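You operate a simulated robot arm through the tools that you are given. There is no shell and no other tool.

Carry out the task below with a simulated two-armed robot. There is one attempt and no reset: what you move stays moved.

Task
Brake the turntable, swap its blue stack for the plain one, free the brake, set WINDER BAND to violet.
Fine: the banded blue stack on the turntable goes on the narrow dark mat; the third stack and the PULL screw stay.
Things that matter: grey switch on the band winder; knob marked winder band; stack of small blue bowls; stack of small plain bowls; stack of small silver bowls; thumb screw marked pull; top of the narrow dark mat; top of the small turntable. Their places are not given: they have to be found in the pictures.

The check looks at the end state, three seconds after you hand in, the way a careful person would. Anything else that was tipped, shoved, dropped, spilled or broken makes it a failure.

Robot
Two 7-joint arms with fingered hands on one trunk that stands fixed in place. Base frame: the origin is at the foot of the trunk, x ahead of it, y to its left, z up. Units: mm, degrees, N and s.
The left shoulder is at [70, 162, 1296], the right one opposite. With the tool pointing down near the work surface each hand reaches from about 100 to 780 mm from the base axis, measured 20 degrees to its own side. Payload 4 kg a hand.
The tool frame of a hand sits at the grasp point between the pads (the TCP): z along the fingers, y along the line on which they close. The tips reach 26 mm beyond it. The gripper opens to 132 mm; its body begins 73 mm behind the TCP. The gripper is a hand of 4 fingers: y runs from the thumb to the fingers, the wrist lies at [0, 0, -224] in the tool frame.
Orientation is told as [roll, pitch, yaw] about the base's x, y, z axes, in that order, counted from this pose: with the fingers straight down and closing along the base's y, the tool's x points along the base's -x, its y along +y and its z along -z.

Tools
- The arms move only by the tool servo_tool. It takes "left_targets", "right_targets" or both (then of equal length, played together; a hand with none holds still); each is a list of rows, each a list of 6 numbers: the turn, a rotation vector about the base's x, y, z in degrees, then the shift along the base's x, y, z in m. In form: [[wx, wy, wz, x, y, z], ...]. A call has 1 to 20 rows; each row is the pose to reach, as a shift and turn from the pose commanded when the call began. A row lasts 0.2 s, in which the tool goes at most 50 mm and 8.6 degrees; a call with a longer step from one row to the next is refused whole. Where a pose cannot be reached the arm comes as near as it can. A force on the tool above 50 N (or 10 N above the force at the start of the call, whichever is more), or a blocked arm, ends the call early, and 0.2 s more pass. In this call time passes only in rows, and 0.2 s behind the last. The reply holds the time, the measured pose of the TCP, the force on the tool along the base axes, the opening and the grip force, in the units named above and with some noise, with the torque about the TCP (base axes, N m) and any sound that the robot's microphone picked up, and new pictures: "show" is both (left out), scene, wrist or none (wrist: the cameras of the hands that moved).
- Cameras (640 x 400 px; columns grow to the right, rows downward): "scene" is now at [120.9, -39.4, 1510.5]; the picture's right is [-0.50, -0.86, 0.00], its down [-0.61, 0.36, -0.71] and it looks along [0.61, -0.36, -0.71] (base axes); focal length 314 px, centre (320, 200). "left" rides on the left gripper at [-73, 6, -94] in its tool frame; the picture's right is [-0.08, -1.00, 0.00], its down [0.78, -0.06, -0.62] and it looks along [0.62, -0.05, 0.79] (tool axes); focal length 230 px, centre (320, 200). "right" rides on the right gripper at [73, 6, -94] in its tool frame; the picture's right is [-0.08, 1.00, 0.00], its down [-0.78, -0.06, -0.62] and it looks along [-0.61, -0.05, 0.79] (tool axes); focal length 230 px, centre (320, 200).
- slide_trunk(by): slides the trunk up (or, below 0, down) by that many mm; the arms and the scene camera ride with it, the base frame stays. It gives what a move gives, with no picture.
- set_fingers(finger1, finger2, finger3, thumb_bend, hand): sets how far each is bent, from 0 (flat) to 1 (curled in); at 0.3 the hand is open as for a grip, at 0.7 the pads meet at the TCP. One left out holds its place. A second passes; each finger stops where it meets its share of the squeeze, and holds until it gets a number again. It is the only way to open and close the hand. It gives what a move gives, with no picture; readings hold the bend of each and the force on the fingers (four entries, about 0 where the hand has none), thumb and palm.
- head_to(pan, tilt): turns the head with the scene camera to pan (to the left, within 86 degrees either way) and tilt (down, from -29 to 69), counted from straight ahead of the robot. It gives what a move gives, and a new picture of the scene camera.
- pixel_to_xyz(camera, pixels): for up to 12 pixels [column, row] of the newest picture of that camera ("zoom" is the newest enlarged one), the place [x, y, z] in the base frame of the surface seen there, good to about 2 mm. It takes no simulated time.
- zoom(camera, box): a new picture of the part [left, top, right, bottom] of that camera's present view, enlarged. It takes no simulated time.
- sign_off(): hands the job in; it is judged then, once.

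Open the grippers and draw the arms clear of the work before you hand the job in, unless the task says otherwise.

The tools are called after "Call:" as a command line: name --argument value ..., lists and objects as JSON in quotes. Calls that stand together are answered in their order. servo_tool: Moves the arms, as the interface text tells. Its arguments: {"type":"object","properties":{"left_targets":{"type":"array"},"right_targets":{"type":"array"},"show":{"type":"string","enum":["both","scene","wrist","none"]}},"required":[]} The other tools are called the same way: slide_trunk (by) moves the trunk up or down; set_fingers (finger1, finger2, finger3, thumb_bend, hand) moves the fingers one by one; head_to (pan, tilt) turns the head that bears the scene camera; pixel_to_xyz (camera, pixels) gives the place of the surface under pixels of a picture; zoom (camera, box) takes an enlarged picture of a part of a camera's view; sign_off () hands the job in.

At the start:

```text
clock: 0.0
left_ee_pos: [565.6, -17.3, 1128.9]
left_tcp_rot: [0.0, -0.1, 0.2]
left_contact_force: [0.3, -1.3, 1.0]
left_ft_torque: [-0.01, -0.01, 0.0]
left_width: 132.1
left_grasp_force: 0.0
left_shape: jaw
left_bend: [0.3, 0.3, 0.3, 0.3]
left_finger forces: [0.0, 0.0, 0.0, 0.0, 0.0, 0.0]
right_ee_pos: [350.2, -505.8, 1192.3]
right_tcp_rot: [0.0, 0.0, 0.1]
right_contact_force: [0.6, -0.1, -0.6]
right_ft_torque: [0.01, -0.01, -0.02]
right_width: 131.7
right_grasp_force: 0.1
right_shape: jaw
right_bend: [0.3, 0.3, 0.3, 0.3]
right_finger forces: [0.0, 0.0, 0.0, 0.0, 0.0, 0.0]
trunk travel left (down, up): [-775.0, 165.0]
head pan, tilt (commanded): [-30.3, 44.9]
```

scene: 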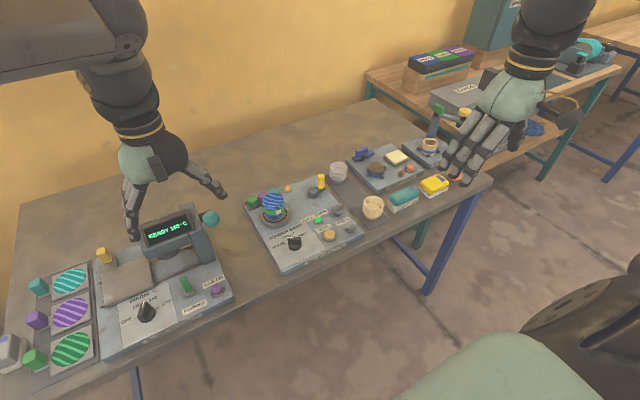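
right: 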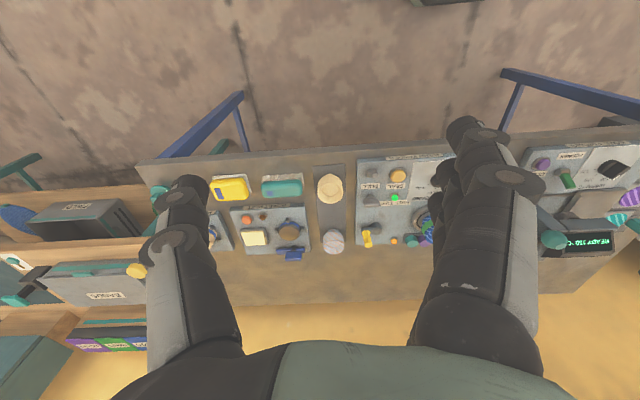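
left: 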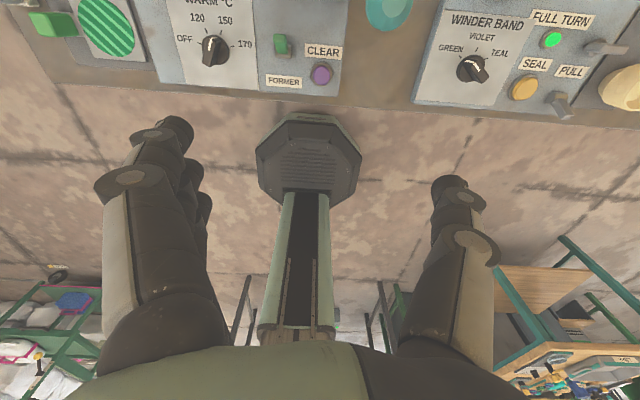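

The scene picture shows the band winder panel around (305,220), with the turntable and blue stack near (273,205). I zoom in on that part to find the details.

Call:
zoom --camera "scene" --box '[230, 150, 390, 280]'

Call:
zoom --camera "scene" --box '[320, 110, 480, 230]'

Call:
zoom --camera "right" --box '[300, 120, 480, 260]'

```text
3.08 times, centred on (310, 215) of scene
```

zoom: 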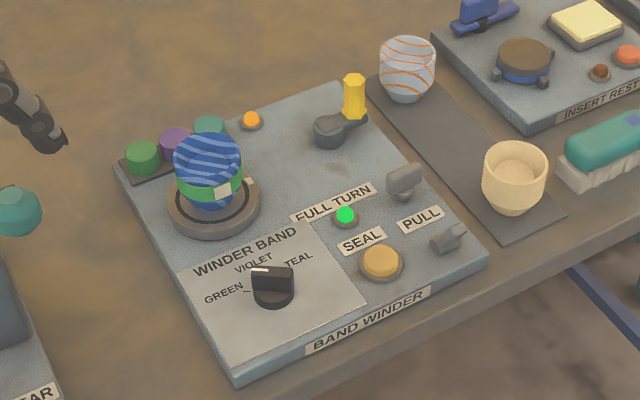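

```text
3.33 times, centred on (400, 170) of scene
```

zoom: 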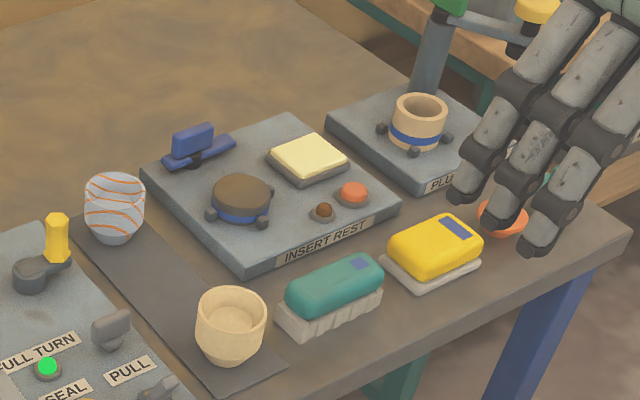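

```text
2.86 times, centred on (390, 190) of right
```

zoom: 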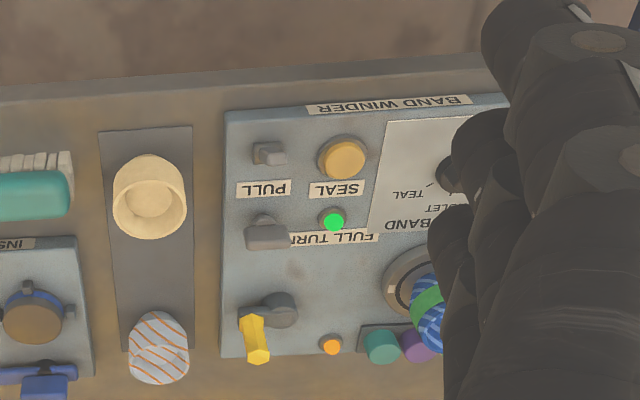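

I need a closer look at the winder and coordinates of the main items. I zoom in tighter on the stack and turntable, and on the knob and switch.

Call:
zoom --camera "scene" --box '[240, 170, 320, 220]'

Call:
zoom --camera "scene" --box '[270, 200, 366, 260]'

Call:
pixel_to_xyz --camera "scene" --pixels '[[273, 197], [282, 215], [265, 222], [294, 239], [331, 195], [345, 225], [374, 195], [373, 207], [338, 166], [336, 172], [356, 190], [319, 178]]'

```text
8.00 times, centred on (280, 195) of scene
```

zoom: 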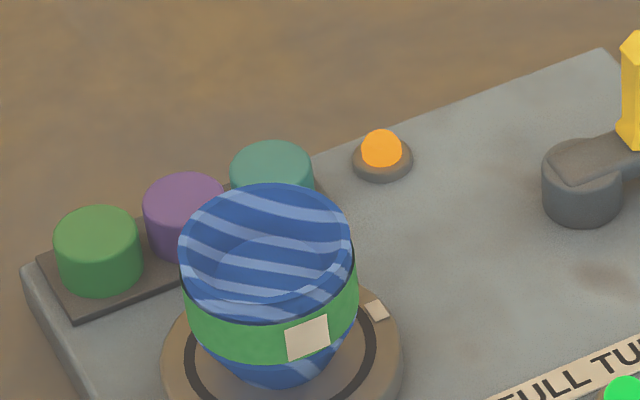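

```text
6.67 times, centred on (318, 230) of scene
```

zoom: 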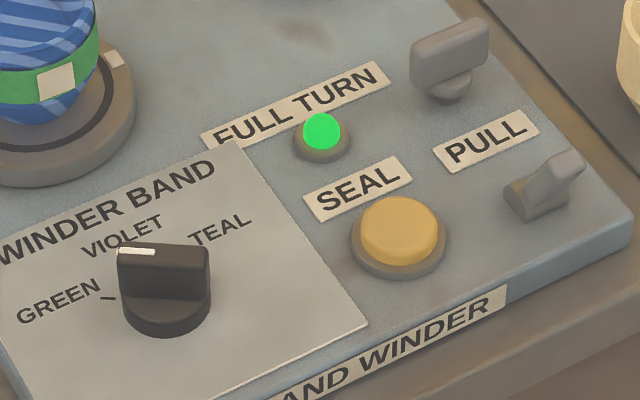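

```text
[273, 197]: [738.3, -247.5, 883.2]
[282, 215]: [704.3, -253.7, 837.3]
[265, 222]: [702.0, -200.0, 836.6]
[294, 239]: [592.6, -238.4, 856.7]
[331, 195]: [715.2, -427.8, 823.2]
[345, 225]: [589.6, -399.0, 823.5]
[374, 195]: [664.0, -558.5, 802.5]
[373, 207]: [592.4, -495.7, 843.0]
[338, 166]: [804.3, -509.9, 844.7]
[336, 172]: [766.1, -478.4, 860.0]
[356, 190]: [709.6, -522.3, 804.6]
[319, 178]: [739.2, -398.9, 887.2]
```

The zoom shows a wing-headed thumb screw behind the PULL label and a small grey lever in front of it, and the knob seems to point at GREEN. I move the left hand aside to the left and bring the right hand over the winder, still high up, for a closer look.

Call:
servo_tool --left_targets '[[0, 0, 0, 0, 0.04, 0], [0, 0, 0, 0, 0.08, 0], [0, 0, 0, 0, 0.12, 0], [0, 0, 0, 0, 0.16, 0], [0, 0, 0, 0, 0.2, 0], [0, 0, 0, 0, 0.24, 0], [0, 0, 0, 0, 0.28, 0], [0, 0, 0, 0, 0.32, 0]]' --right_targets '[[0, 0, 0, 0.02, 0.01, -0.015], [0, 0, 0, 0.045, 0.02, -0.03], [0, 0, 0, 0.07, 0.03, -0.045], [0, 0, 0, 0.095, 0.04, -0.06], [0, 0, 0, 0.12, 0.05, -0.075], [0, 0, 0, 0.14, 0.06, -0.09], [0, 0, 0, 0.155, 0.07, -0.1], [0, 0, 0, 0.17, 0.08, -0.11]]'

```text
clock: 1.8
left_ee_pos: [565.2, 303.3, 1129.0]
left_tcp_rot: [-0.1, 0.1, 0.0]
left_contact_force: [-0.5, 0.9, -0.3]
left_ft_torque: [-0.03, 0.03, 0.04]
left_width: 132.2
left_grasp_force: 0.1
left_shape: jaw
left_bend: [0.3, 0.3, 0.3, 0.3]
left_finger forces: [0.1, 0.0, 0.0, 0.0, 0.0, 0.0]
right_ee_pos: [521.5, -422.8, 1081.9]
right_tcp_rot: [0.0, 0.0, 0.0]
right_contact_force: [0.2, 0.3, 0.2]
right_ft_torque: [-0.02, 0.02, 0.0]
right_width: 131.9
right_grasp_force: 0.0
right_shape: jaw
right_bend: [0.3, 0.3, 0.3, 0.3]
right_finger forces: [0.0, 0.0, 0.1, 0.1, 0.1, 0.1]
trunk travel left (down, up): [-775.0, 165.0]
head pan, tilt (commanded): [-30.3, 44.9]
```

scene: 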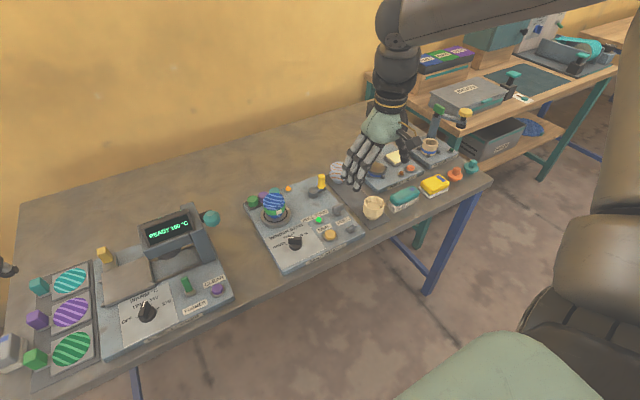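
right: 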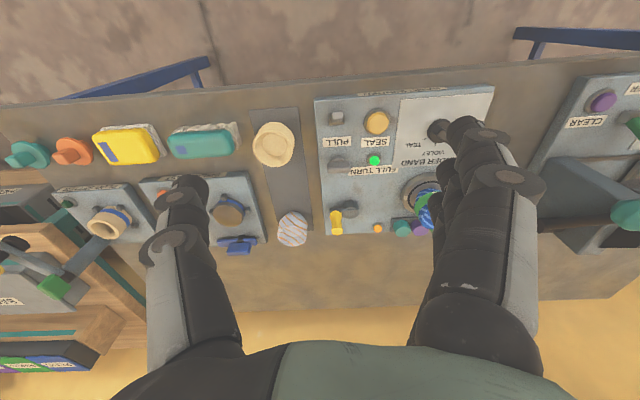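
left: 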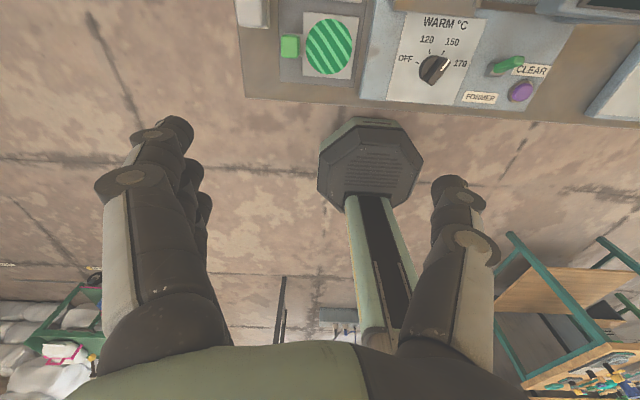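

The right wrist view now shows the winder at (400,165), with the two grey parts at (337,117) and (340,160). I zoom in there to tell the switch from the screw.

Call:
zoom --camera "right" --box '[310, 90, 410, 190]'

Call:
zoom --camera "scene" --box '[310, 195, 374, 245]'

Call:
zoom --camera "scene" --box '[262, 215, 326, 265]'

```text
4.00 times, centred on (360, 140) of right
```

zoom: 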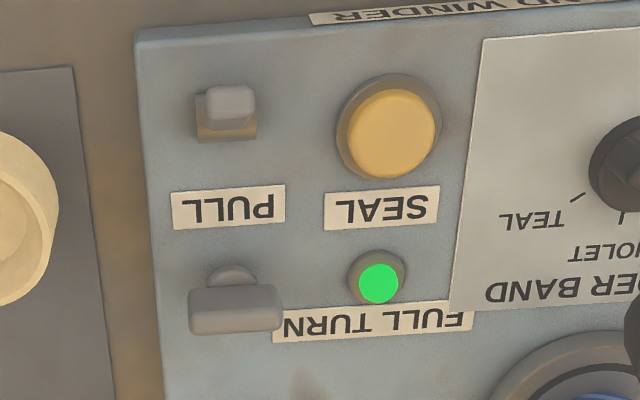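

```text
8.00 times, centred on (342, 220) of scene
```

zoom: 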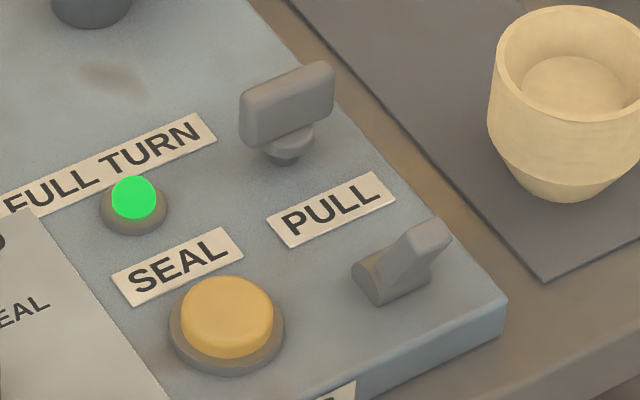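

```text
8.00 times, centred on (294, 240) of scene
```

zoom: 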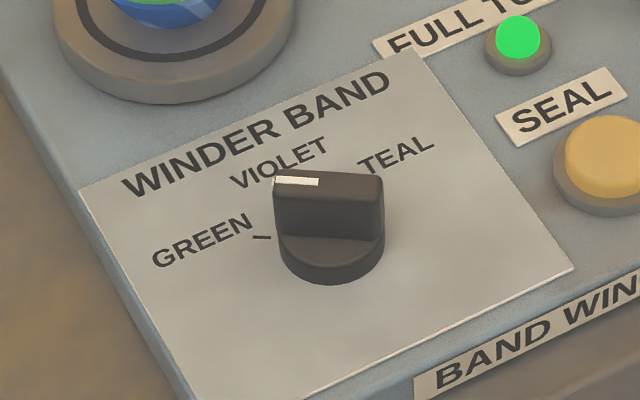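

The front part (zoom (400,270)) is a lever on a box, so it is the grey switch. The part at (290,110) with a wing head is the PULL thumb screw. I zoom again and measure points on both.

Call:
zoom --camera "scene" --box '[310, 195, 374, 245]'

Call:
pixel_to_xyz --camera "zoom" --pixels '[[360, 270], [368, 290], [425, 285], [400, 300], [430, 232], [445, 240], [400, 255], [420, 255], [320, 70], [250, 110], [285, 155], [505, 300]]'

Call:
pixel_to_xyz --camera "scene" --pixels '[[288, 236], [304, 236], [296, 248], [290, 244], [265, 234], [285, 262], [361, 234], [290, 186], [245, 210], [350, 180], [382, 218], [332, 185]]'

```text
8.00 times, centred on (342, 220) of scene
```

zoom: 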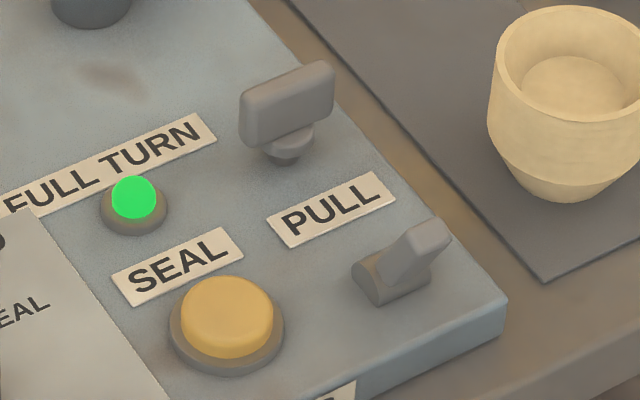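

```text
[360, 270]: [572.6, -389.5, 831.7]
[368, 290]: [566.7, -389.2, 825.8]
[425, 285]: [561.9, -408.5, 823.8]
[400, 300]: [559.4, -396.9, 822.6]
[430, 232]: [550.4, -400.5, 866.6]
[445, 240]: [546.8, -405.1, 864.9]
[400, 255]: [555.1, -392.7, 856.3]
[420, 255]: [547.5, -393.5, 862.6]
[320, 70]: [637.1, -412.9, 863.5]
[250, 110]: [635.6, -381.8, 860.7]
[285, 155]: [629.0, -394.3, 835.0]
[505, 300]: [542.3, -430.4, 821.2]
```

```text
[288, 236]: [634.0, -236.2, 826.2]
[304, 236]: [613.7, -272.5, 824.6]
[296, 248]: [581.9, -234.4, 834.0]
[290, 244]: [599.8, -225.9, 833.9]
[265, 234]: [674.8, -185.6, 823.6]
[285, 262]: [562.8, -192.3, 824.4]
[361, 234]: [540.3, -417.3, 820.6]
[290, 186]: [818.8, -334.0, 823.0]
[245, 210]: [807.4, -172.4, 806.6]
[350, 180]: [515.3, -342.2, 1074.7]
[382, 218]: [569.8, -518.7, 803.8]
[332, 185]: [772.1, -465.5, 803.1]
```

The lever's foot is near (567,-400,825) and its tip near (549,-402,866), so it leans toward the robot. Now I measure the knob pointer and the stacks with closer zooms.

Call:
zoom --camera "scene" --box '[262, 215, 326, 265]'

Call:
pixel_to_xyz --camera "zoom" --pixels '[[278, 181], [318, 181], [378, 180], [278, 173], [378, 173], [262, 237], [362, 176], [330, 278], [330, 210], [285, 255], [380, 255], [330, 176]]'

Call:
zoom --camera "scene" --box '[241, 180, 305, 230]'

Call:
pixel_to_xyz --camera "scene" --pixels '[[264, 201], [284, 201], [274, 192], [272, 210], [274, 218], [270, 226], [260, 215], [287, 207], [287, 213], [273, 202]]'

```text
8.00 times, centred on (294, 240) of scene
```

zoom: 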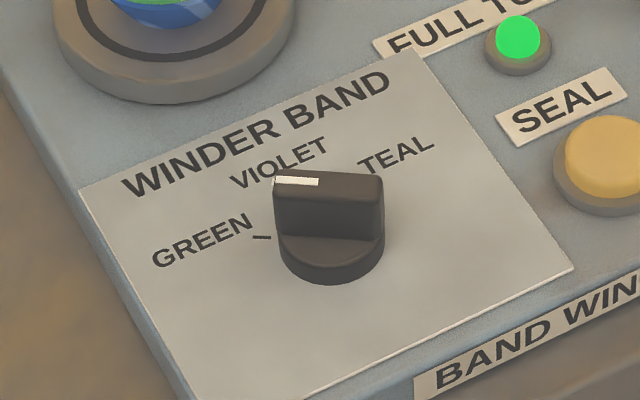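

```text
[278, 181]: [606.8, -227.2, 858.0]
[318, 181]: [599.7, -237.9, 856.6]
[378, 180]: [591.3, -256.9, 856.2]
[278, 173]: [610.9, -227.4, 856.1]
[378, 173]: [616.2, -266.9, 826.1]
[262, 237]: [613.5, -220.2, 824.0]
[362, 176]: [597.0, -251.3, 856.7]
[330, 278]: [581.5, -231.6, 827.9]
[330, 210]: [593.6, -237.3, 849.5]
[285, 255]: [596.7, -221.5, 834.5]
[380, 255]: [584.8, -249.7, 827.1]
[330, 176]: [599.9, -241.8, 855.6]
```

```text
8.00 times, centred on (273, 205) of scene
```

zoom: 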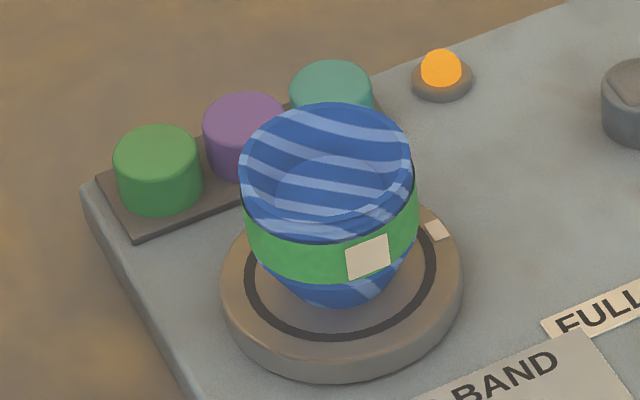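

```text
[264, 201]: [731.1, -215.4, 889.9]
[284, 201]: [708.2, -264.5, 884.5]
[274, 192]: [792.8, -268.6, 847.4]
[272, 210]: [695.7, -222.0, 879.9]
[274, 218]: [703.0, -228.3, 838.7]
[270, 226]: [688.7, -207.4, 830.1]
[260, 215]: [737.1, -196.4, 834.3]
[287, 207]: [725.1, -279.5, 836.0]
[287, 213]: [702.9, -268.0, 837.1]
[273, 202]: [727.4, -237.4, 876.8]
```

The knob's white end is at about (609,-227) with centre near (600,-241), so it points at GREEN, about 60° left of +x. VIOLET (634,-237) lies straight ahead. I now measure the mat, spools, stacks and neighbours.

Call:
pixel_to_xyz --camera "right" --pixels '[[252, 112], [296, 107], [276, 232], [312, 220], [273, 132], [258, 140], [292, 140], [275, 160], [292, 220], [300, 180], [235, 130], [175, 145]]'

Call:
pixel_to_xyz --camera "scene" --pixels '[[252, 199], [263, 195], [274, 190], [253, 206], [320, 192], [321, 178], [312, 193], [360, 225], [374, 201], [373, 197], [365, 205], [382, 205]]'

Call:
zoom --camera "scene" --box '[330, 150, 410, 230]'

```text
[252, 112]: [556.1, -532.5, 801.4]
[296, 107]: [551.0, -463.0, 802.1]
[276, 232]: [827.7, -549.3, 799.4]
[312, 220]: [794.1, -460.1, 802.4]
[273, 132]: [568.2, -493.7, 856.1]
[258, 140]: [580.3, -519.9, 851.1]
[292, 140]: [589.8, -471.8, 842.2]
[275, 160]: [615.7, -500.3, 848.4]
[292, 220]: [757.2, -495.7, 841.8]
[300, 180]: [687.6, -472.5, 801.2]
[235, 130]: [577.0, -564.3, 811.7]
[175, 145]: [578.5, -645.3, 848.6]
```

```text
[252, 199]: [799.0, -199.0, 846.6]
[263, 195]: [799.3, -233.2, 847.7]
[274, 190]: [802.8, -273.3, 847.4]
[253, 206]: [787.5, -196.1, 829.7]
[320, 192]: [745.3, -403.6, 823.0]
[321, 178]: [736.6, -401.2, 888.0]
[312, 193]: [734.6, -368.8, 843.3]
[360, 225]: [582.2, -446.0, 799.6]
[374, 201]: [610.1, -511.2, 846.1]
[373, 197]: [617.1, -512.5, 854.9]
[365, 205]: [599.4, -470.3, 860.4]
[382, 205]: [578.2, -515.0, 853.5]
```

```text
5.00 times, centred on (370, 190) of scene
```

zoom: 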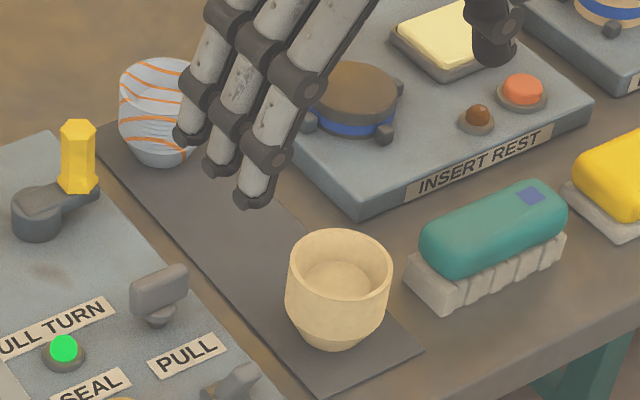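

The mat spans roughly x 550–800 and y -460 to -537. The plain stack is centred near (592,-496), and silver sits near (778,-498), leaving a free spot around x 685 between them. I close the right hand to a wedge so its fingertips can push the switch lever.

Call:
set_fingers --hand "right" --finger1 0.7 --finger2 0.7 --finger3 0.7 --thumb_bend 0.7

Call:
servo_tool --right_targets '[[0, 0, 0, -0.015, 0.005, -0.03], [0, 0, 0, -0.03, 0.01, -0.06], [0, 0, 0, -0.04, 0.015, -0.09], [0, 0, 0, -0.05, 0.015, -0.12]]'

```text
clock: 2.8
left_ee_pos: [562.7, 300.7, 1130.9]
left_tcp_rot: [0.1, 0.1, 0.0]
left_contact_force: [0.0, 0.3, 0.4]
left_ft_torque: [0.0, 0.01, 0.01]
left_width: 131.8
left_grasp_force: 0.1
left_shape: jaw
left_bend: [0.3, 0.3, 0.3, 0.3]
left_finger forces: [0.0, 0.0, 0.0, 0.0, 0.0, 0.1]
right_ee_pos: [520.0, -424.4, 1080.9]
right_tcp_rot: [0.0, 0.0, 0.1]
right_contact_force: [0.5, -0.5, -0.4]
right_ft_torque: [-0.01, 0.0, -0.03]
right_width: 14.5
right_grasp_force: 0.0
right_shape: fingers
right_bend: [0.7, 0.7, 0.7, 0.7]
right_finger forces: [0.1, 0.0, 0.1, 0.0, 0.0, 0.0]
trunk travel left (down, up): [-775.0, 165.0]
head pan, tilt (commanded): [-30.3, 44.9]
```

```text
clock: 3.8
left_ee_pos: [564.9, 299.9, 1131.3]
left_tcp_rot: [0.1, 0.2, 0.0]
left_contact_force: [-0.5, -0.3, 0.2]
left_ft_torque: [0.03, -0.05, -0.04]
left_width: 131.7
left_grasp_force: 0.1
left_shape: jaw
left_bend: [0.3, 0.3, 0.3, 0.3]
left_finger forces: [0.1, 0.1, 0.1, 0.1, 0.1, 0.1]
right_ee_pos: [471.5, -411.8, 960.8]
right_tcp_rot: [0.1, 0.0, 0.0]
right_contact_force: [0.2, -0.4, 0.0]
right_ft_torque: [-0.03, -0.01, 0.02]
right_width: 14.3
right_grasp_force: 0.1
right_shape: fingers
right_bend: [0.7, 0.7, 0.7, 0.7]
right_finger forces: [0.1, 0.0, 0.0, 0.0, 0.0, 0.1]
trunk travel left (down, up): [-775.0, 165.0]
head pan, tilt (commanded): [-30.3, 44.9]
```

scene: 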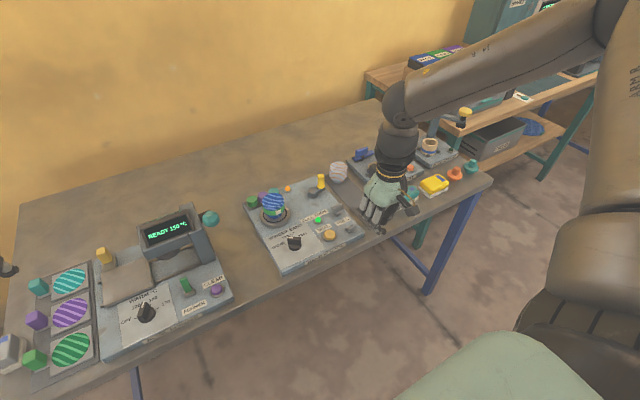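
right: 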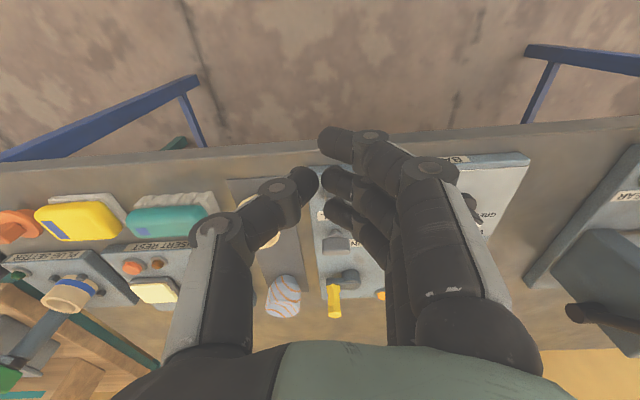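

The closed hand is in front of the winder at (471,-412,961). I measure its fingertips in the wrist picture to know how wide the wedge is.

Call:
pixel_to_xyz --camera "right" --pixels '[[335, 140], [340, 132], [335, 185], [338, 213], [300, 180], [310, 180], [350, 165], [340, 245]]'

Call:
zoom --camera "scene" --box '[320, 160, 430, 250]'

```text
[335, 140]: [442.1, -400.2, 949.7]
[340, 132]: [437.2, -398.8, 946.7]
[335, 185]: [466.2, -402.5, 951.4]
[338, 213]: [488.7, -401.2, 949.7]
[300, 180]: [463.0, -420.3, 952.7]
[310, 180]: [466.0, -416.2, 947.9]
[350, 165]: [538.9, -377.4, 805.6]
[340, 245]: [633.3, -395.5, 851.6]
```

```text
4.44 times, centred on (375, 205) of scene
```

zoom: 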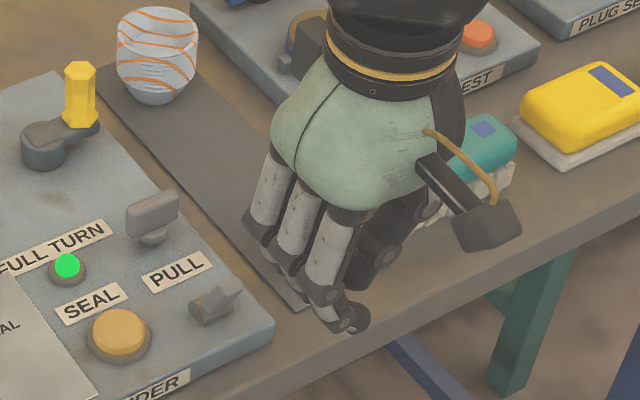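

The wedge spans about x ±34 mm around the TCP, and the finger centres sit near y -400, in line with the lever. I lower it in front of the lever so the tips are at about z 846, then look before pushing.

Call:
servo_tool --right_targets '[[0, 0, 0, 0, 0, -0.03], [0, 0, 0, 0, 0, -0.06], [0, 0, 0, 0, 0, -0.088], [0, 0, 0, 0.01, 0, -0.088], [0, 0, 0, 0.02, 0, -0.088]]'

```text
clock: 5.0
left_ee_pos: [566.3, 300.0, 1131.2]
left_tcp_rot: [0.0, 0.2, 0.1]
left_contact_force: [-0.2, -0.4, -0.7]
left_ft_torque: [-0.03, 0.02, 0.01]
left_width: 131.8
left_grasp_force: 0.0
left_shape: jaw
left_bend: [0.3, 0.3, 0.3, 0.3]
left_finger forces: [0.0, 0.0, 0.0, 0.0, 0.0, 0.0]
right_ee_pos: [493.0, -411.3, 873.7]
right_tcp_rot: [0.0, -0.1, 0.1]
right_contact_force: [-0.5, -1.8, -1.0]
right_ft_torque: [0.02, -0.01, -0.03]
right_width: 14.5
right_grasp_force: 0.1
right_shape: fingers
right_bend: [0.7, 0.7, 0.7, 0.7]
right_finger forces: [0.0, 0.0, 0.1, 0.0, 0.1, 0.0]
trunk travel left (down, up): [-775.0, 165.0]
head pan, tilt (commanded): [-30.3, 44.9]
```

scene: 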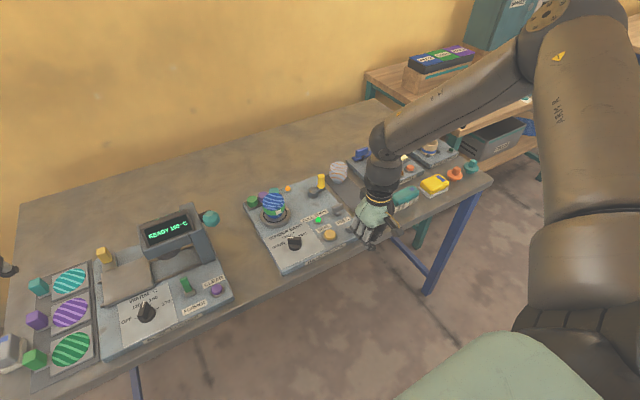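
right: 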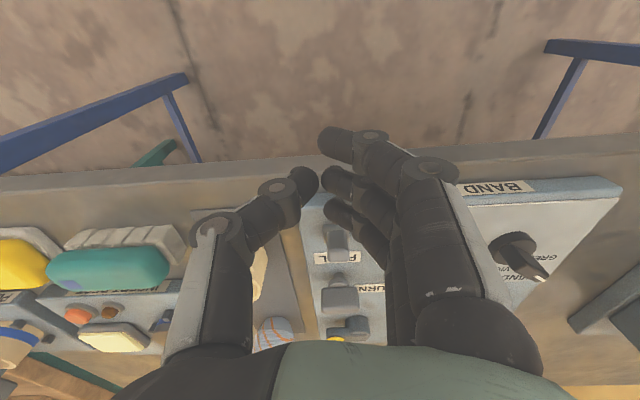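

The wrist picture shows the lever at (337,237), just beyond the third finger. I zoom in from both cameras to check the alignment and the clearance to the plain stack.

Call:
zoom --camera "right" --box '[240, 160, 440, 340]'

Call:
zoom --camera "scene" --box '[320, 180, 420, 260]'

Call:
pixel_to_xyz --camera "right" --pixels '[[337, 237], [330, 232], [345, 235], [338, 248], [338, 225], [338, 210], [340, 280], [340, 298]]'

```text
2.22 times, centred on (340, 250) of right
```

zoom: 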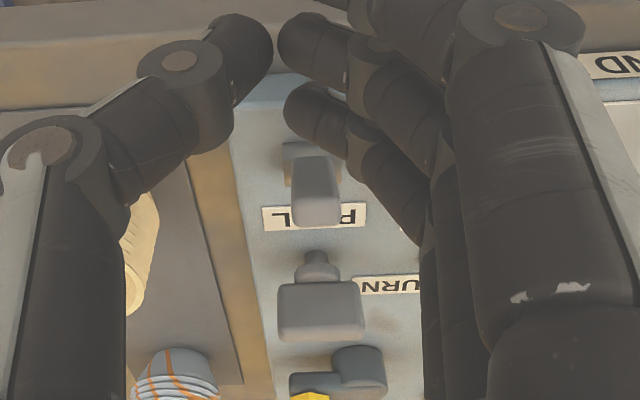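

```text
5.00 times, centred on (370, 220) of scene
```

zoom: 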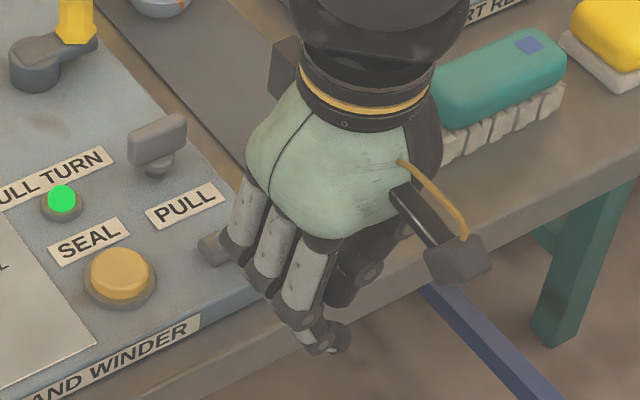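

```text
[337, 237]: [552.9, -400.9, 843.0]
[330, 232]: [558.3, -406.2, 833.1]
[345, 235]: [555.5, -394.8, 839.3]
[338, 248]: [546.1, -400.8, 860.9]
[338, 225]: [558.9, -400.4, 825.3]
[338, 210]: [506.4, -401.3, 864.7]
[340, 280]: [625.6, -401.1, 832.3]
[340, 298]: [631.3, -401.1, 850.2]
```

The lever (y -406 to -395, front face from (559,825) up to (546,861)) lies right in line with the third finger at y -401. I push slowly in +x.

Call:
servo_tool --right_targets '[[0, 0, 0, 0.008, 0, 0], [0, 0, 0, 0.016, 0, 0], [0, 0, 0, 0.024, 0, 0], [0, 0, 0, 0.03, 0, 0], [0, 0, 0, 0.036, 0, 0], [0, 0, 0, 0.042, 0, 0]]'

```text
clock: 6.4
left_ee_pos: [564.3, 301.1, 1130.0]
left_tcp_rot: [0.0, 0.1, 0.2]
left_contact_force: [0.0, -0.1, 0.3]
left_ft_torque: [-0.01, 0.0, -0.02]
left_width: 132.1
left_grasp_force: 0.0
left_shape: jaw
left_bend: [0.3, 0.3, 0.3, 0.3]
left_finger forces: [0.1, 0.1, 0.0, 0.1, 0.1, 0.0]
right_ee_pos: [535.3, -410.2, 874.5]
right_tcp_rot: [0.0, 0.0, 0.0]
right_contact_force: [-0.2, -0.5, 0.3]
right_ft_torque: [0.0, 0.01, 0.0]
right_width: 14.3
right_grasp_force: 0.1
right_shape: fingers
right_bend: [0.7, 0.7, 0.7, 0.7]
right_finger forces: [0.0, 0.0, 0.0, 0.0, 0.0, 0.0]
trunk travel left (down, up): [-775.0, 165.0]
head pan, tilt (commanded): [-30.3, 44.9]
heard: click
```

scene: 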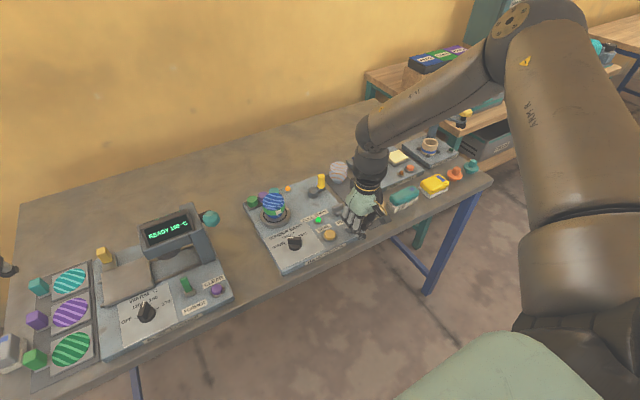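
right: 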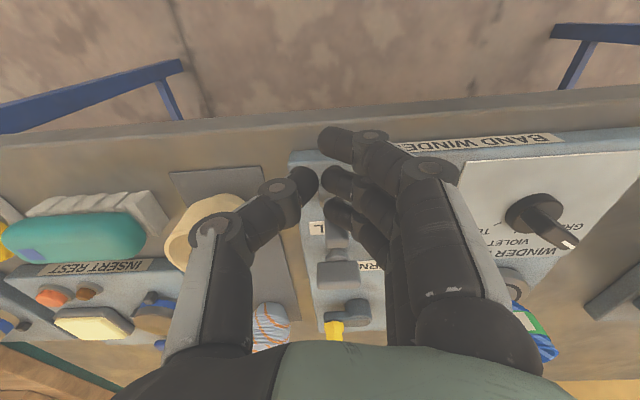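

I heard a click, so the lever seems to have flipped. I back away along -x, rise, and check the lever and the lamp.

Call:
servo_tool --right_targets '[[0, 0, 0, -0.02, 0, 0], [0, 0, 0, -0.04, 0, 0], [0, 0, 0, -0.05, 0, 0.04], [0, 0, 0, -0.05, 0, 0.08], [0, 0, 0, -0.05, 0, 0.12]]'

Call:
zoom --camera "scene" --box '[240, 170, 368, 250]'

Call:
zoom --camera "scene" --box '[310, 195, 374, 245]'

```text
clock: 7.6
left_ee_pos: [563.7, 301.1, 1130.5]
left_tcp_rot: [0.0, 0.1, 0.0]
left_contact_force: [-0.1, 0.3, 0.0]
left_ft_torque: [-0.02, -0.04, 0.0]
left_width: 131.9
left_grasp_force: 0.1
left_shape: jaw
left_bend: [0.3, 0.3, 0.3, 0.3]
left_finger forces: [0.1, 0.1, 0.1, 0.1, 0.0, 0.0]
right_ee_pos: [482.3, -407.8, 994.9]
right_tcp_rot: [0.0, 0.0, 0.1]
right_contact_force: [0.0, 0.5, -1.0]
right_ft_torque: [-0.02, -0.02, 0.04]
right_width: 14.5
right_grasp_force: 0.1
right_shape: fingers
right_bend: [0.7, 0.7, 0.7, 0.7]
right_finger forces: [0.0, 0.0, 0.1, 0.0, 0.1, 0.1]
trunk travel left (down, up): [-775.0, 165.0]
head pan, tilt (commanded): [-30.3, 44.9]
```

scene: 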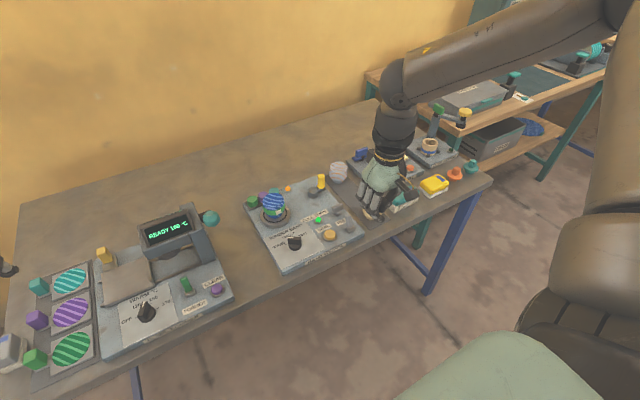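
right: 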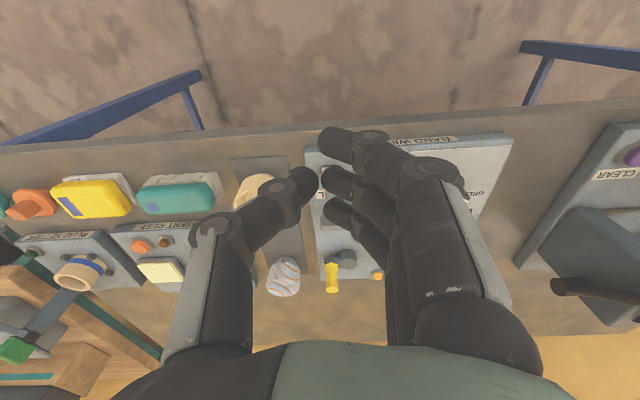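

```text
5.00 times, centred on (304, 210) of scene
```

zoom: 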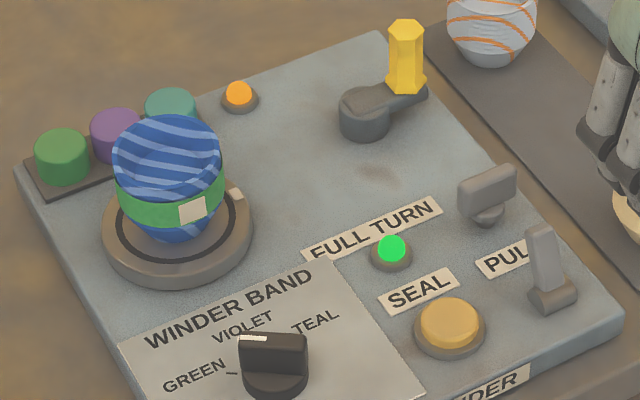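

```text
8.00 times, centred on (342, 220) of scene
```

zoom: 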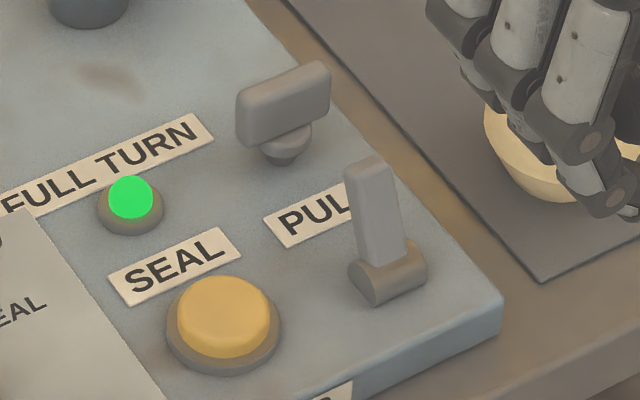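

The zoom at (375,215) shows the lever now leaning away from the robot, and the turntable and stack have not moved. The switch is flipped, so I open the right hand and carry it over the blue stack, staying high.

Call:
pixel_to_xyz --camera "scene" --pixels '[[210, 218], [205, 214], [341, 217], [343, 228], [287, 189], [288, 191], [240, 215], [226, 230]]'

Call:
servo_tool --right_targets '[[0, 0, 0, 0, 0, 0.03], [0, 0, 0, 0.03, 0.025, 0.05], [0, 0, 0, 0.06, 0.05, 0.05], [0, 0, 0, 0.09, 0.075, 0.05], [0, 0, 0, 0.12, 0.1, 0.05], [0, 0, 0, 0.15, 0.125, 0.05], [0, 0, 0, 0.18, 0.15, 0.05], [0, 0, 0, 0.2, 0.17, 0.05]]'

Call:
set_fingers --hand "right" --finger1 0.38 --finger2 0.38 --finger3 0.38 --thumb_bend 0.38

```text
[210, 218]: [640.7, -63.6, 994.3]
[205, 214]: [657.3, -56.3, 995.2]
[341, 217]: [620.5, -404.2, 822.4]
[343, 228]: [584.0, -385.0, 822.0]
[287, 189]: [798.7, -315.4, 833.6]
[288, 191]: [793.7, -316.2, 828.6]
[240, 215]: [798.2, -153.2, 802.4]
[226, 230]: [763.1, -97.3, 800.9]
```

```text
clock: 9.4
left_ee_pos: [564.6, 300.5, 1130.4]
left_tcp_rot: [0.1, 0.0, 0.0]
left_contact_force: [0.1, -0.3, -0.4]
left_ft_torque: [0.02, -0.02, -0.03]
left_width: 131.8
left_grasp_force: 0.1
left_shape: jaw
left_bend: [0.3, 0.3, 0.3, 0.3]
left_finger forces: [0.1, 0.0, 0.1, 0.0, 0.0, 0.0]
right_ee_pos: [616.1, -285.9, 1049.9]
right_tcp_rot: [0.1, -0.1, 0.1]
right_contact_force: [0.1, 0.6, -0.1]
right_ft_torque: [0.0, 0.0, 0.01]
right_width: 14.2
right_grasp_force: 0.2
right_shape: fingers
right_bend: [0.7, 0.7, 0.7, 0.7]
right_finger forces: [0.0, 0.0, 0.0, 0.1, 0.0, 0.1]
right hand out of reach, approached as far as the arm can: row 6, 7, 8
trunk travel left (down, up): [-775.0, 165.0]
head pan, tilt (commanded): [-30.3, 44.9]
```

scene: 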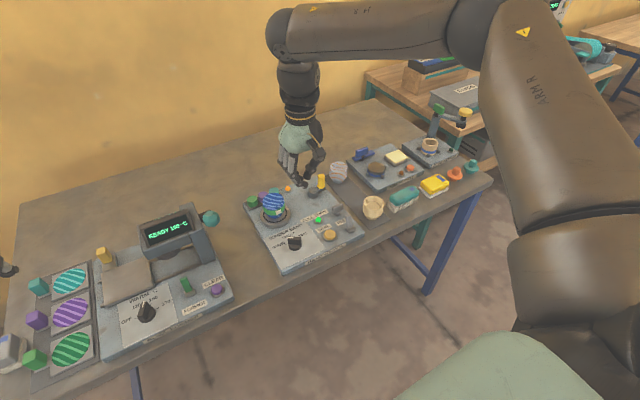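
right: 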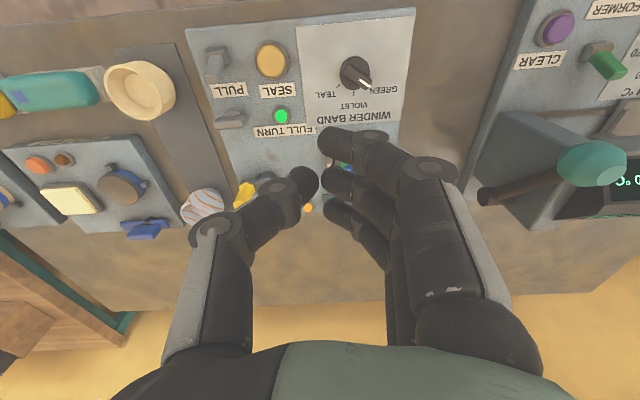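

```text
clock: 10.4
left_ee_pos: [564.8, 300.5, 1131.2]
left_tcp_rot: [0.1, 0.1, 0.1]
left_contact_force: [-0.5, 0.1, -0.1]
left_ft_torque: [-0.02, 0.05, 0.02]
left_width: 131.8
left_grasp_force: 0.0
left_shape: jaw
left_bend: [0.3, 0.3, 0.3, 0.3]
left_finger forces: [0.1, 0.1, 0.1, 0.0, 0.0, 0.0]
right_ee_pos: [614.9, -284.9, 1050.9]
right_tcp_rot: [0.1, -0.1, 0.0]
right_contact_force: [0.1, -0.2, 0.3]
right_ft_torque: [0.0, 0.01, -0.02]
right_width: 109.5
right_grasp_force: 0.0
right_shape: fingers
right_bend: [0.38, 0.38, 0.38, 0.38]
right_finger forces: [0.0, 0.1, 0.1, 0.0, 0.1, 0.0]
trunk travel left (down, up): [-775.0, 165.0]
head pan, tilt (commanded): [-30.3, 44.9]
```

The arm ran out of reach at x 616 with the tool vertical at this height. Leaning the fingers forward about 18° about y brings the wrist closer in, so I apply that tilt and come lower and further out, above the blue stack.

Call:
servo_tool --right_targets '[[0, -6, 0, 0.01, 0.01, -0.02], [0, -12, 0, 0.025, 0.02, -0.04], [0, -18, 0, 0.04, 0.03, -0.06], [0, -18, 0, 0.06, 0.04, -0.08], [0, -18, 0, 0.08, 0.047, -0.09]]'

```text
clock: 11.6
left_ee_pos: [564.5, 300.8, 1129.9]
left_tcp_rot: [0.0, 0.0, -0.1]
left_contact_force: [0.6, 0.3, 0.0]
left_ft_torque: [0.01, -0.02, 0.01]
left_width: 132.2
left_grasp_force: 0.1
left_shape: jaw
left_bend: [0.3, 0.3, 0.3, 0.3]
left_finger forces: [0.1, 0.1, 0.0, 0.1, 0.0, 0.1]
right_ee_pos: [660.9, -262.3, 984.6]
right_tcp_rot: [0.1, -18.2, 0.0]
right_contact_force: [1.3, -0.4, 0.3]
right_ft_torque: [-0.02, -0.01, 0.01]
right_width: 109.9
right_grasp_force: 0.1
right_shape: fingers
right_bend: [0.38, 0.38, 0.38, 0.38]
right_finger forces: [0.1, 0.0, 0.0, 0.1, 0.0, 0.1]
right hand out of reach, approached as far as the arm can: row 4, 5
trunk travel left (down, up): [-775.0, 165.0]
head pan, tilt (commanded): [-30.3, 44.9]
```

scene: 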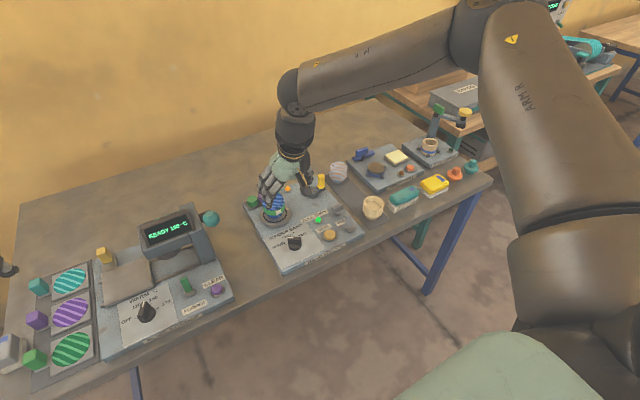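
right: 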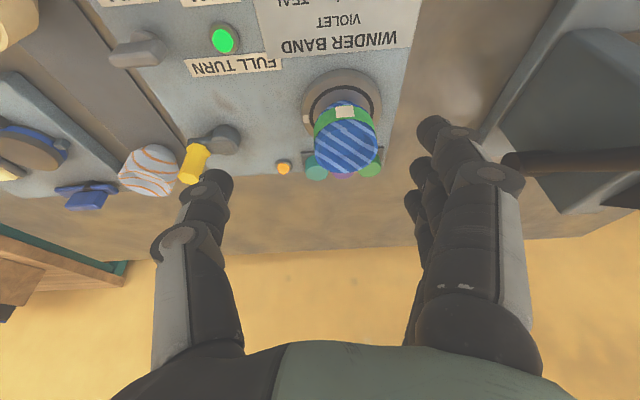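

It is still out of reach at (661,-262,985). Reach is better lower below the shoulder, so I raise the trunk 100 mm and then bring the arm down again relative to it.

Call:
slide_trunk --by 100

Call:
servo_tool --right_targets '[[0, 0, 0, 0, 0, -0.04], [0, 0, 0, 0.01, 0.005, -0.08], [0, 0, 0, 0.025, 0.01, -0.1], [0, 0, 0, 0.04, 0.015, -0.1], [0, 0, 0, 0.055, 0.02, -0.1]]'

```text
clock: 12.9
left_ee_pos: [565.3, 301.5, 1230.9]
left_tcp_rot: [0.1, 0.1, 0.2]
left_contact_force: [-0.5, -0.9, -0.2]
left_ft_torque: [0.0, -0.01, 0.01]
left_width: 131.8
left_grasp_force: 0.0
left_shape: jaw
left_bend: [0.3, 0.3, 0.3, 0.3]
left_finger forces: [0.0, 0.0, 0.0, 0.0, 0.0, 0.1]
right_ee_pos: [659.4, -262.4, 1084.9]
right_tcp_rot: [0.1, -18.0, 0.2]
right_contact_force: [-0.1, 0.2, -0.5]
right_ft_torque: [-0.04, -0.02, -0.01]
right_width: 110.1
right_grasp_force: 0.1
right_shape: fingers
right_bend: [0.38, 0.38, 0.38, 0.38]
right_finger forces: [0.1, 0.0, 0.0, 0.0, 0.0, 0.0]
trunk travel left (down, up): [-875.0, 65.0]
head pan, tilt (commanded): [-30.3, 44.9]
```

```text
clock: 14.1
left_ee_pos: [564.5, 299.9, 1231.0]
left_tcp_rot: [0.0, 0.0, 0.0]
left_contact_force: [-0.6, 0.7, -0.1]
left_ft_torque: [-0.02, 0.0, 0.0]
left_width: 132.0
left_grasp_force: 0.1
left_shape: jaw
left_bend: [0.3, 0.3, 0.3, 0.3]
left_finger forces: [0.0, 0.1, 0.0, 0.0, 0.1, 0.1]
right_ee_pos: [642.0, -285.8, 1039.9]
right_tcp_rot: [0.1, -18.1, 0.0]
right_contact_force: [0.0, -0.4, 0.1]
right_ft_torque: [0.01, -0.01, 0.01]
right_width: 109.8
right_grasp_force: 0.1
right_shape: fingers
right_bend: [0.38, 0.38, 0.38, 0.38]
right_finger forces: [0.1, 0.0, 0.0, 0.1, 0.0, 0.0]
right hand out of reach, approached as far as the arm can: row 1, 2, 3, 4, 5
trunk travel left (down, up): [-875.0, 65.0]
head pan, tilt (commanded): [-30.3, 44.9]
```

scene: 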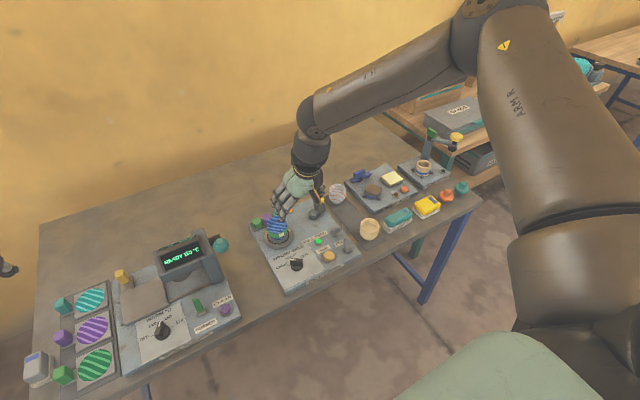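
right: 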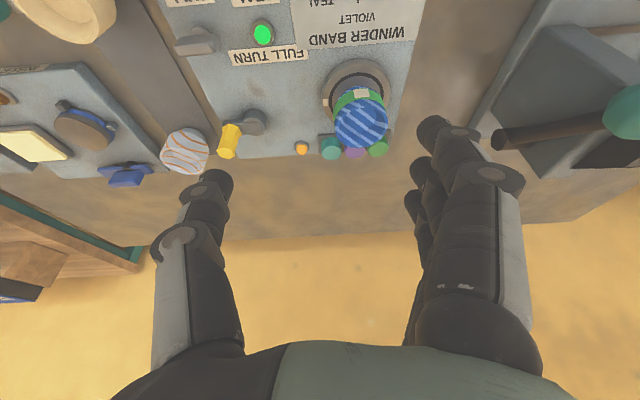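

Raising the trunk made the reach worse, ending at (642,-286,1040). I measure points along the arm in the scene picture to see how the elbow and forearm stand.

Call:
pixel_to_xyz --camera "scene" --pixels '[[475, 45], [500, 15], [455, 50], [400, 75], [345, 105], [312, 115], [310, 150], [520, 100], [560, 200], [580, 260], [540, 10], [590, 330]]'

```text
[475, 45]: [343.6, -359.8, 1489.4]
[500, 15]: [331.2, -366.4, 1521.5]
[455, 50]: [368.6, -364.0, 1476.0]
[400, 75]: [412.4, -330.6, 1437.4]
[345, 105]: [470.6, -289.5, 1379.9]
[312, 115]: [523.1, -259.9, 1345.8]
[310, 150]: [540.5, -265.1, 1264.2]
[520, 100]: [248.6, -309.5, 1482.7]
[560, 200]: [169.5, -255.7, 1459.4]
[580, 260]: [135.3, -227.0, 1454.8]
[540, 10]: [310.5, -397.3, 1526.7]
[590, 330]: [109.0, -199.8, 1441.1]
```

The elbow is still bent by about 78°, so arm length is not the limit; the sideways wrist lean is. I bring the tool back to vertical a bit nearer in and try a yaw of -45°, so the wrist can flex about its stronger axis.

Call:
servo_tool --right_targets '[[0, 6, 0, -0.02, 0, 0], [0, 12, 0, -0.04, 0, 0], [0, 18, 0, -0.06, 0, 0]]' --show "none"

Call:
servo_tool --right_targets '[[0, 0, -8, 0, 0, 0], [0, 0, -16, 0, 0, 0], [0, 0, -24, 0, 0, 0], [0, 0, -32, 0, 0, 0], [0, 0, -40, 0, 0, 0], [0, 0, -48, 0, 0, 0], [0, 0, -48, 0.03, 0, -0.01], [0, 0, -48, 0.06, 0.01, -0.02], [0, 0, -48, 0.09, 0.02, -0.03]]'

```text
clock: 14.9
left_ee_pos: [564.5, 300.5, 1230.6]
left_tcp_rot: [0.0, 0.0, 0.1]
left_contact_force: [-0.8, 0.4, -0.4]
left_ft_torque: [0.01, -0.01, 0.01]
left_width: 131.8
left_grasp_force: 0.1
left_shape: jaw
left_bend: [0.3, 0.3, 0.3, 0.3]
left_finger forces: [0.0, 0.0, 0.0, 0.0, 0.1, 0.1]
right_ee_pos: [574.2, -288.1, 1043.2]
right_tcp_rot: [0.2, -0.1, 0.1]
right_contact_force: [0.4, 0.0, 0.1]
right_ft_torque: [0.0, 0.02, 0.02]
right_width: 110.0
right_grasp_force: 0.0
right_shape: fingers
right_bend: [0.38, 0.38, 0.38, 0.38]
right_finger forces: [0.0, 0.1, 0.0, 0.0, 0.1, 0.1]
right hand out of reach, approached as far as the arm can: row 2, 3
trunk travel left (down, up): [-875.0, 65.0]
head pan, tilt (commanded): [-30.3, 44.9]
```

```text
clock: 16.9
left_ee_pos: [564.2, 301.3, 1230.4]
left_tcp_rot: [0.1, 0.0, 0.1]
left_contact_force: [-0.6, 0.2, -0.2]
left_ft_torque: [0.04, 0.0, 0.02]
left_width: 131.9
left_grasp_force: 0.1
left_shape: jaw
left_bend: [0.3, 0.3, 0.3, 0.3]
left_finger forces: [0.1, 0.1, 0.0, 0.0, 0.1, 0.1]
right_ee_pos: [591.6, -303.8, 1056.8]
right_tcp_rot: [0.3, -0.1, -48.1]
right_contact_force: [-0.4, -0.5, -0.2]
right_ft_torque: [-0.04, 0.01, -0.01]
right_width: 109.7
right_grasp_force: 0.1
right_shape: fingers
right_bend: [0.38, 0.38, 0.38, 0.38]
right_finger forces: [0.1, 0.0, 0.0, 0.0, 0.1, 0.0]
right hand out of reach, approached as far as the arm can: row 7, 8, 9
trunk travel left (down, up): [-875.0, 65.0]
head pan, tilt (commanded): [-30.3, 44.9]
```

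scene: 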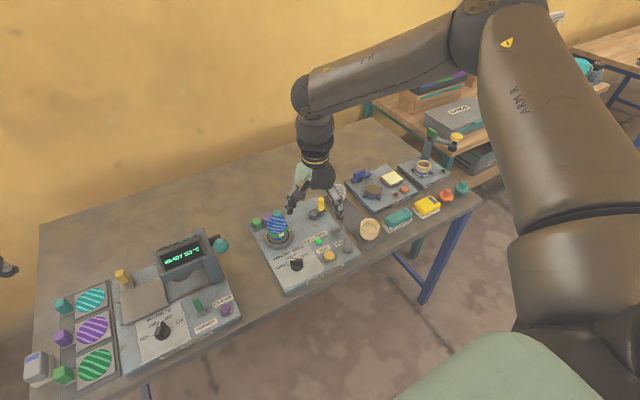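
right: 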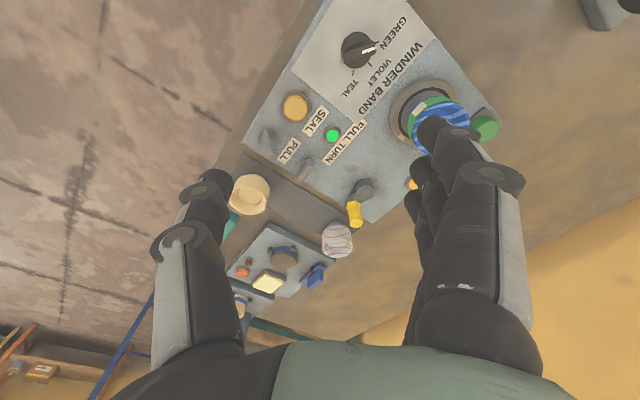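

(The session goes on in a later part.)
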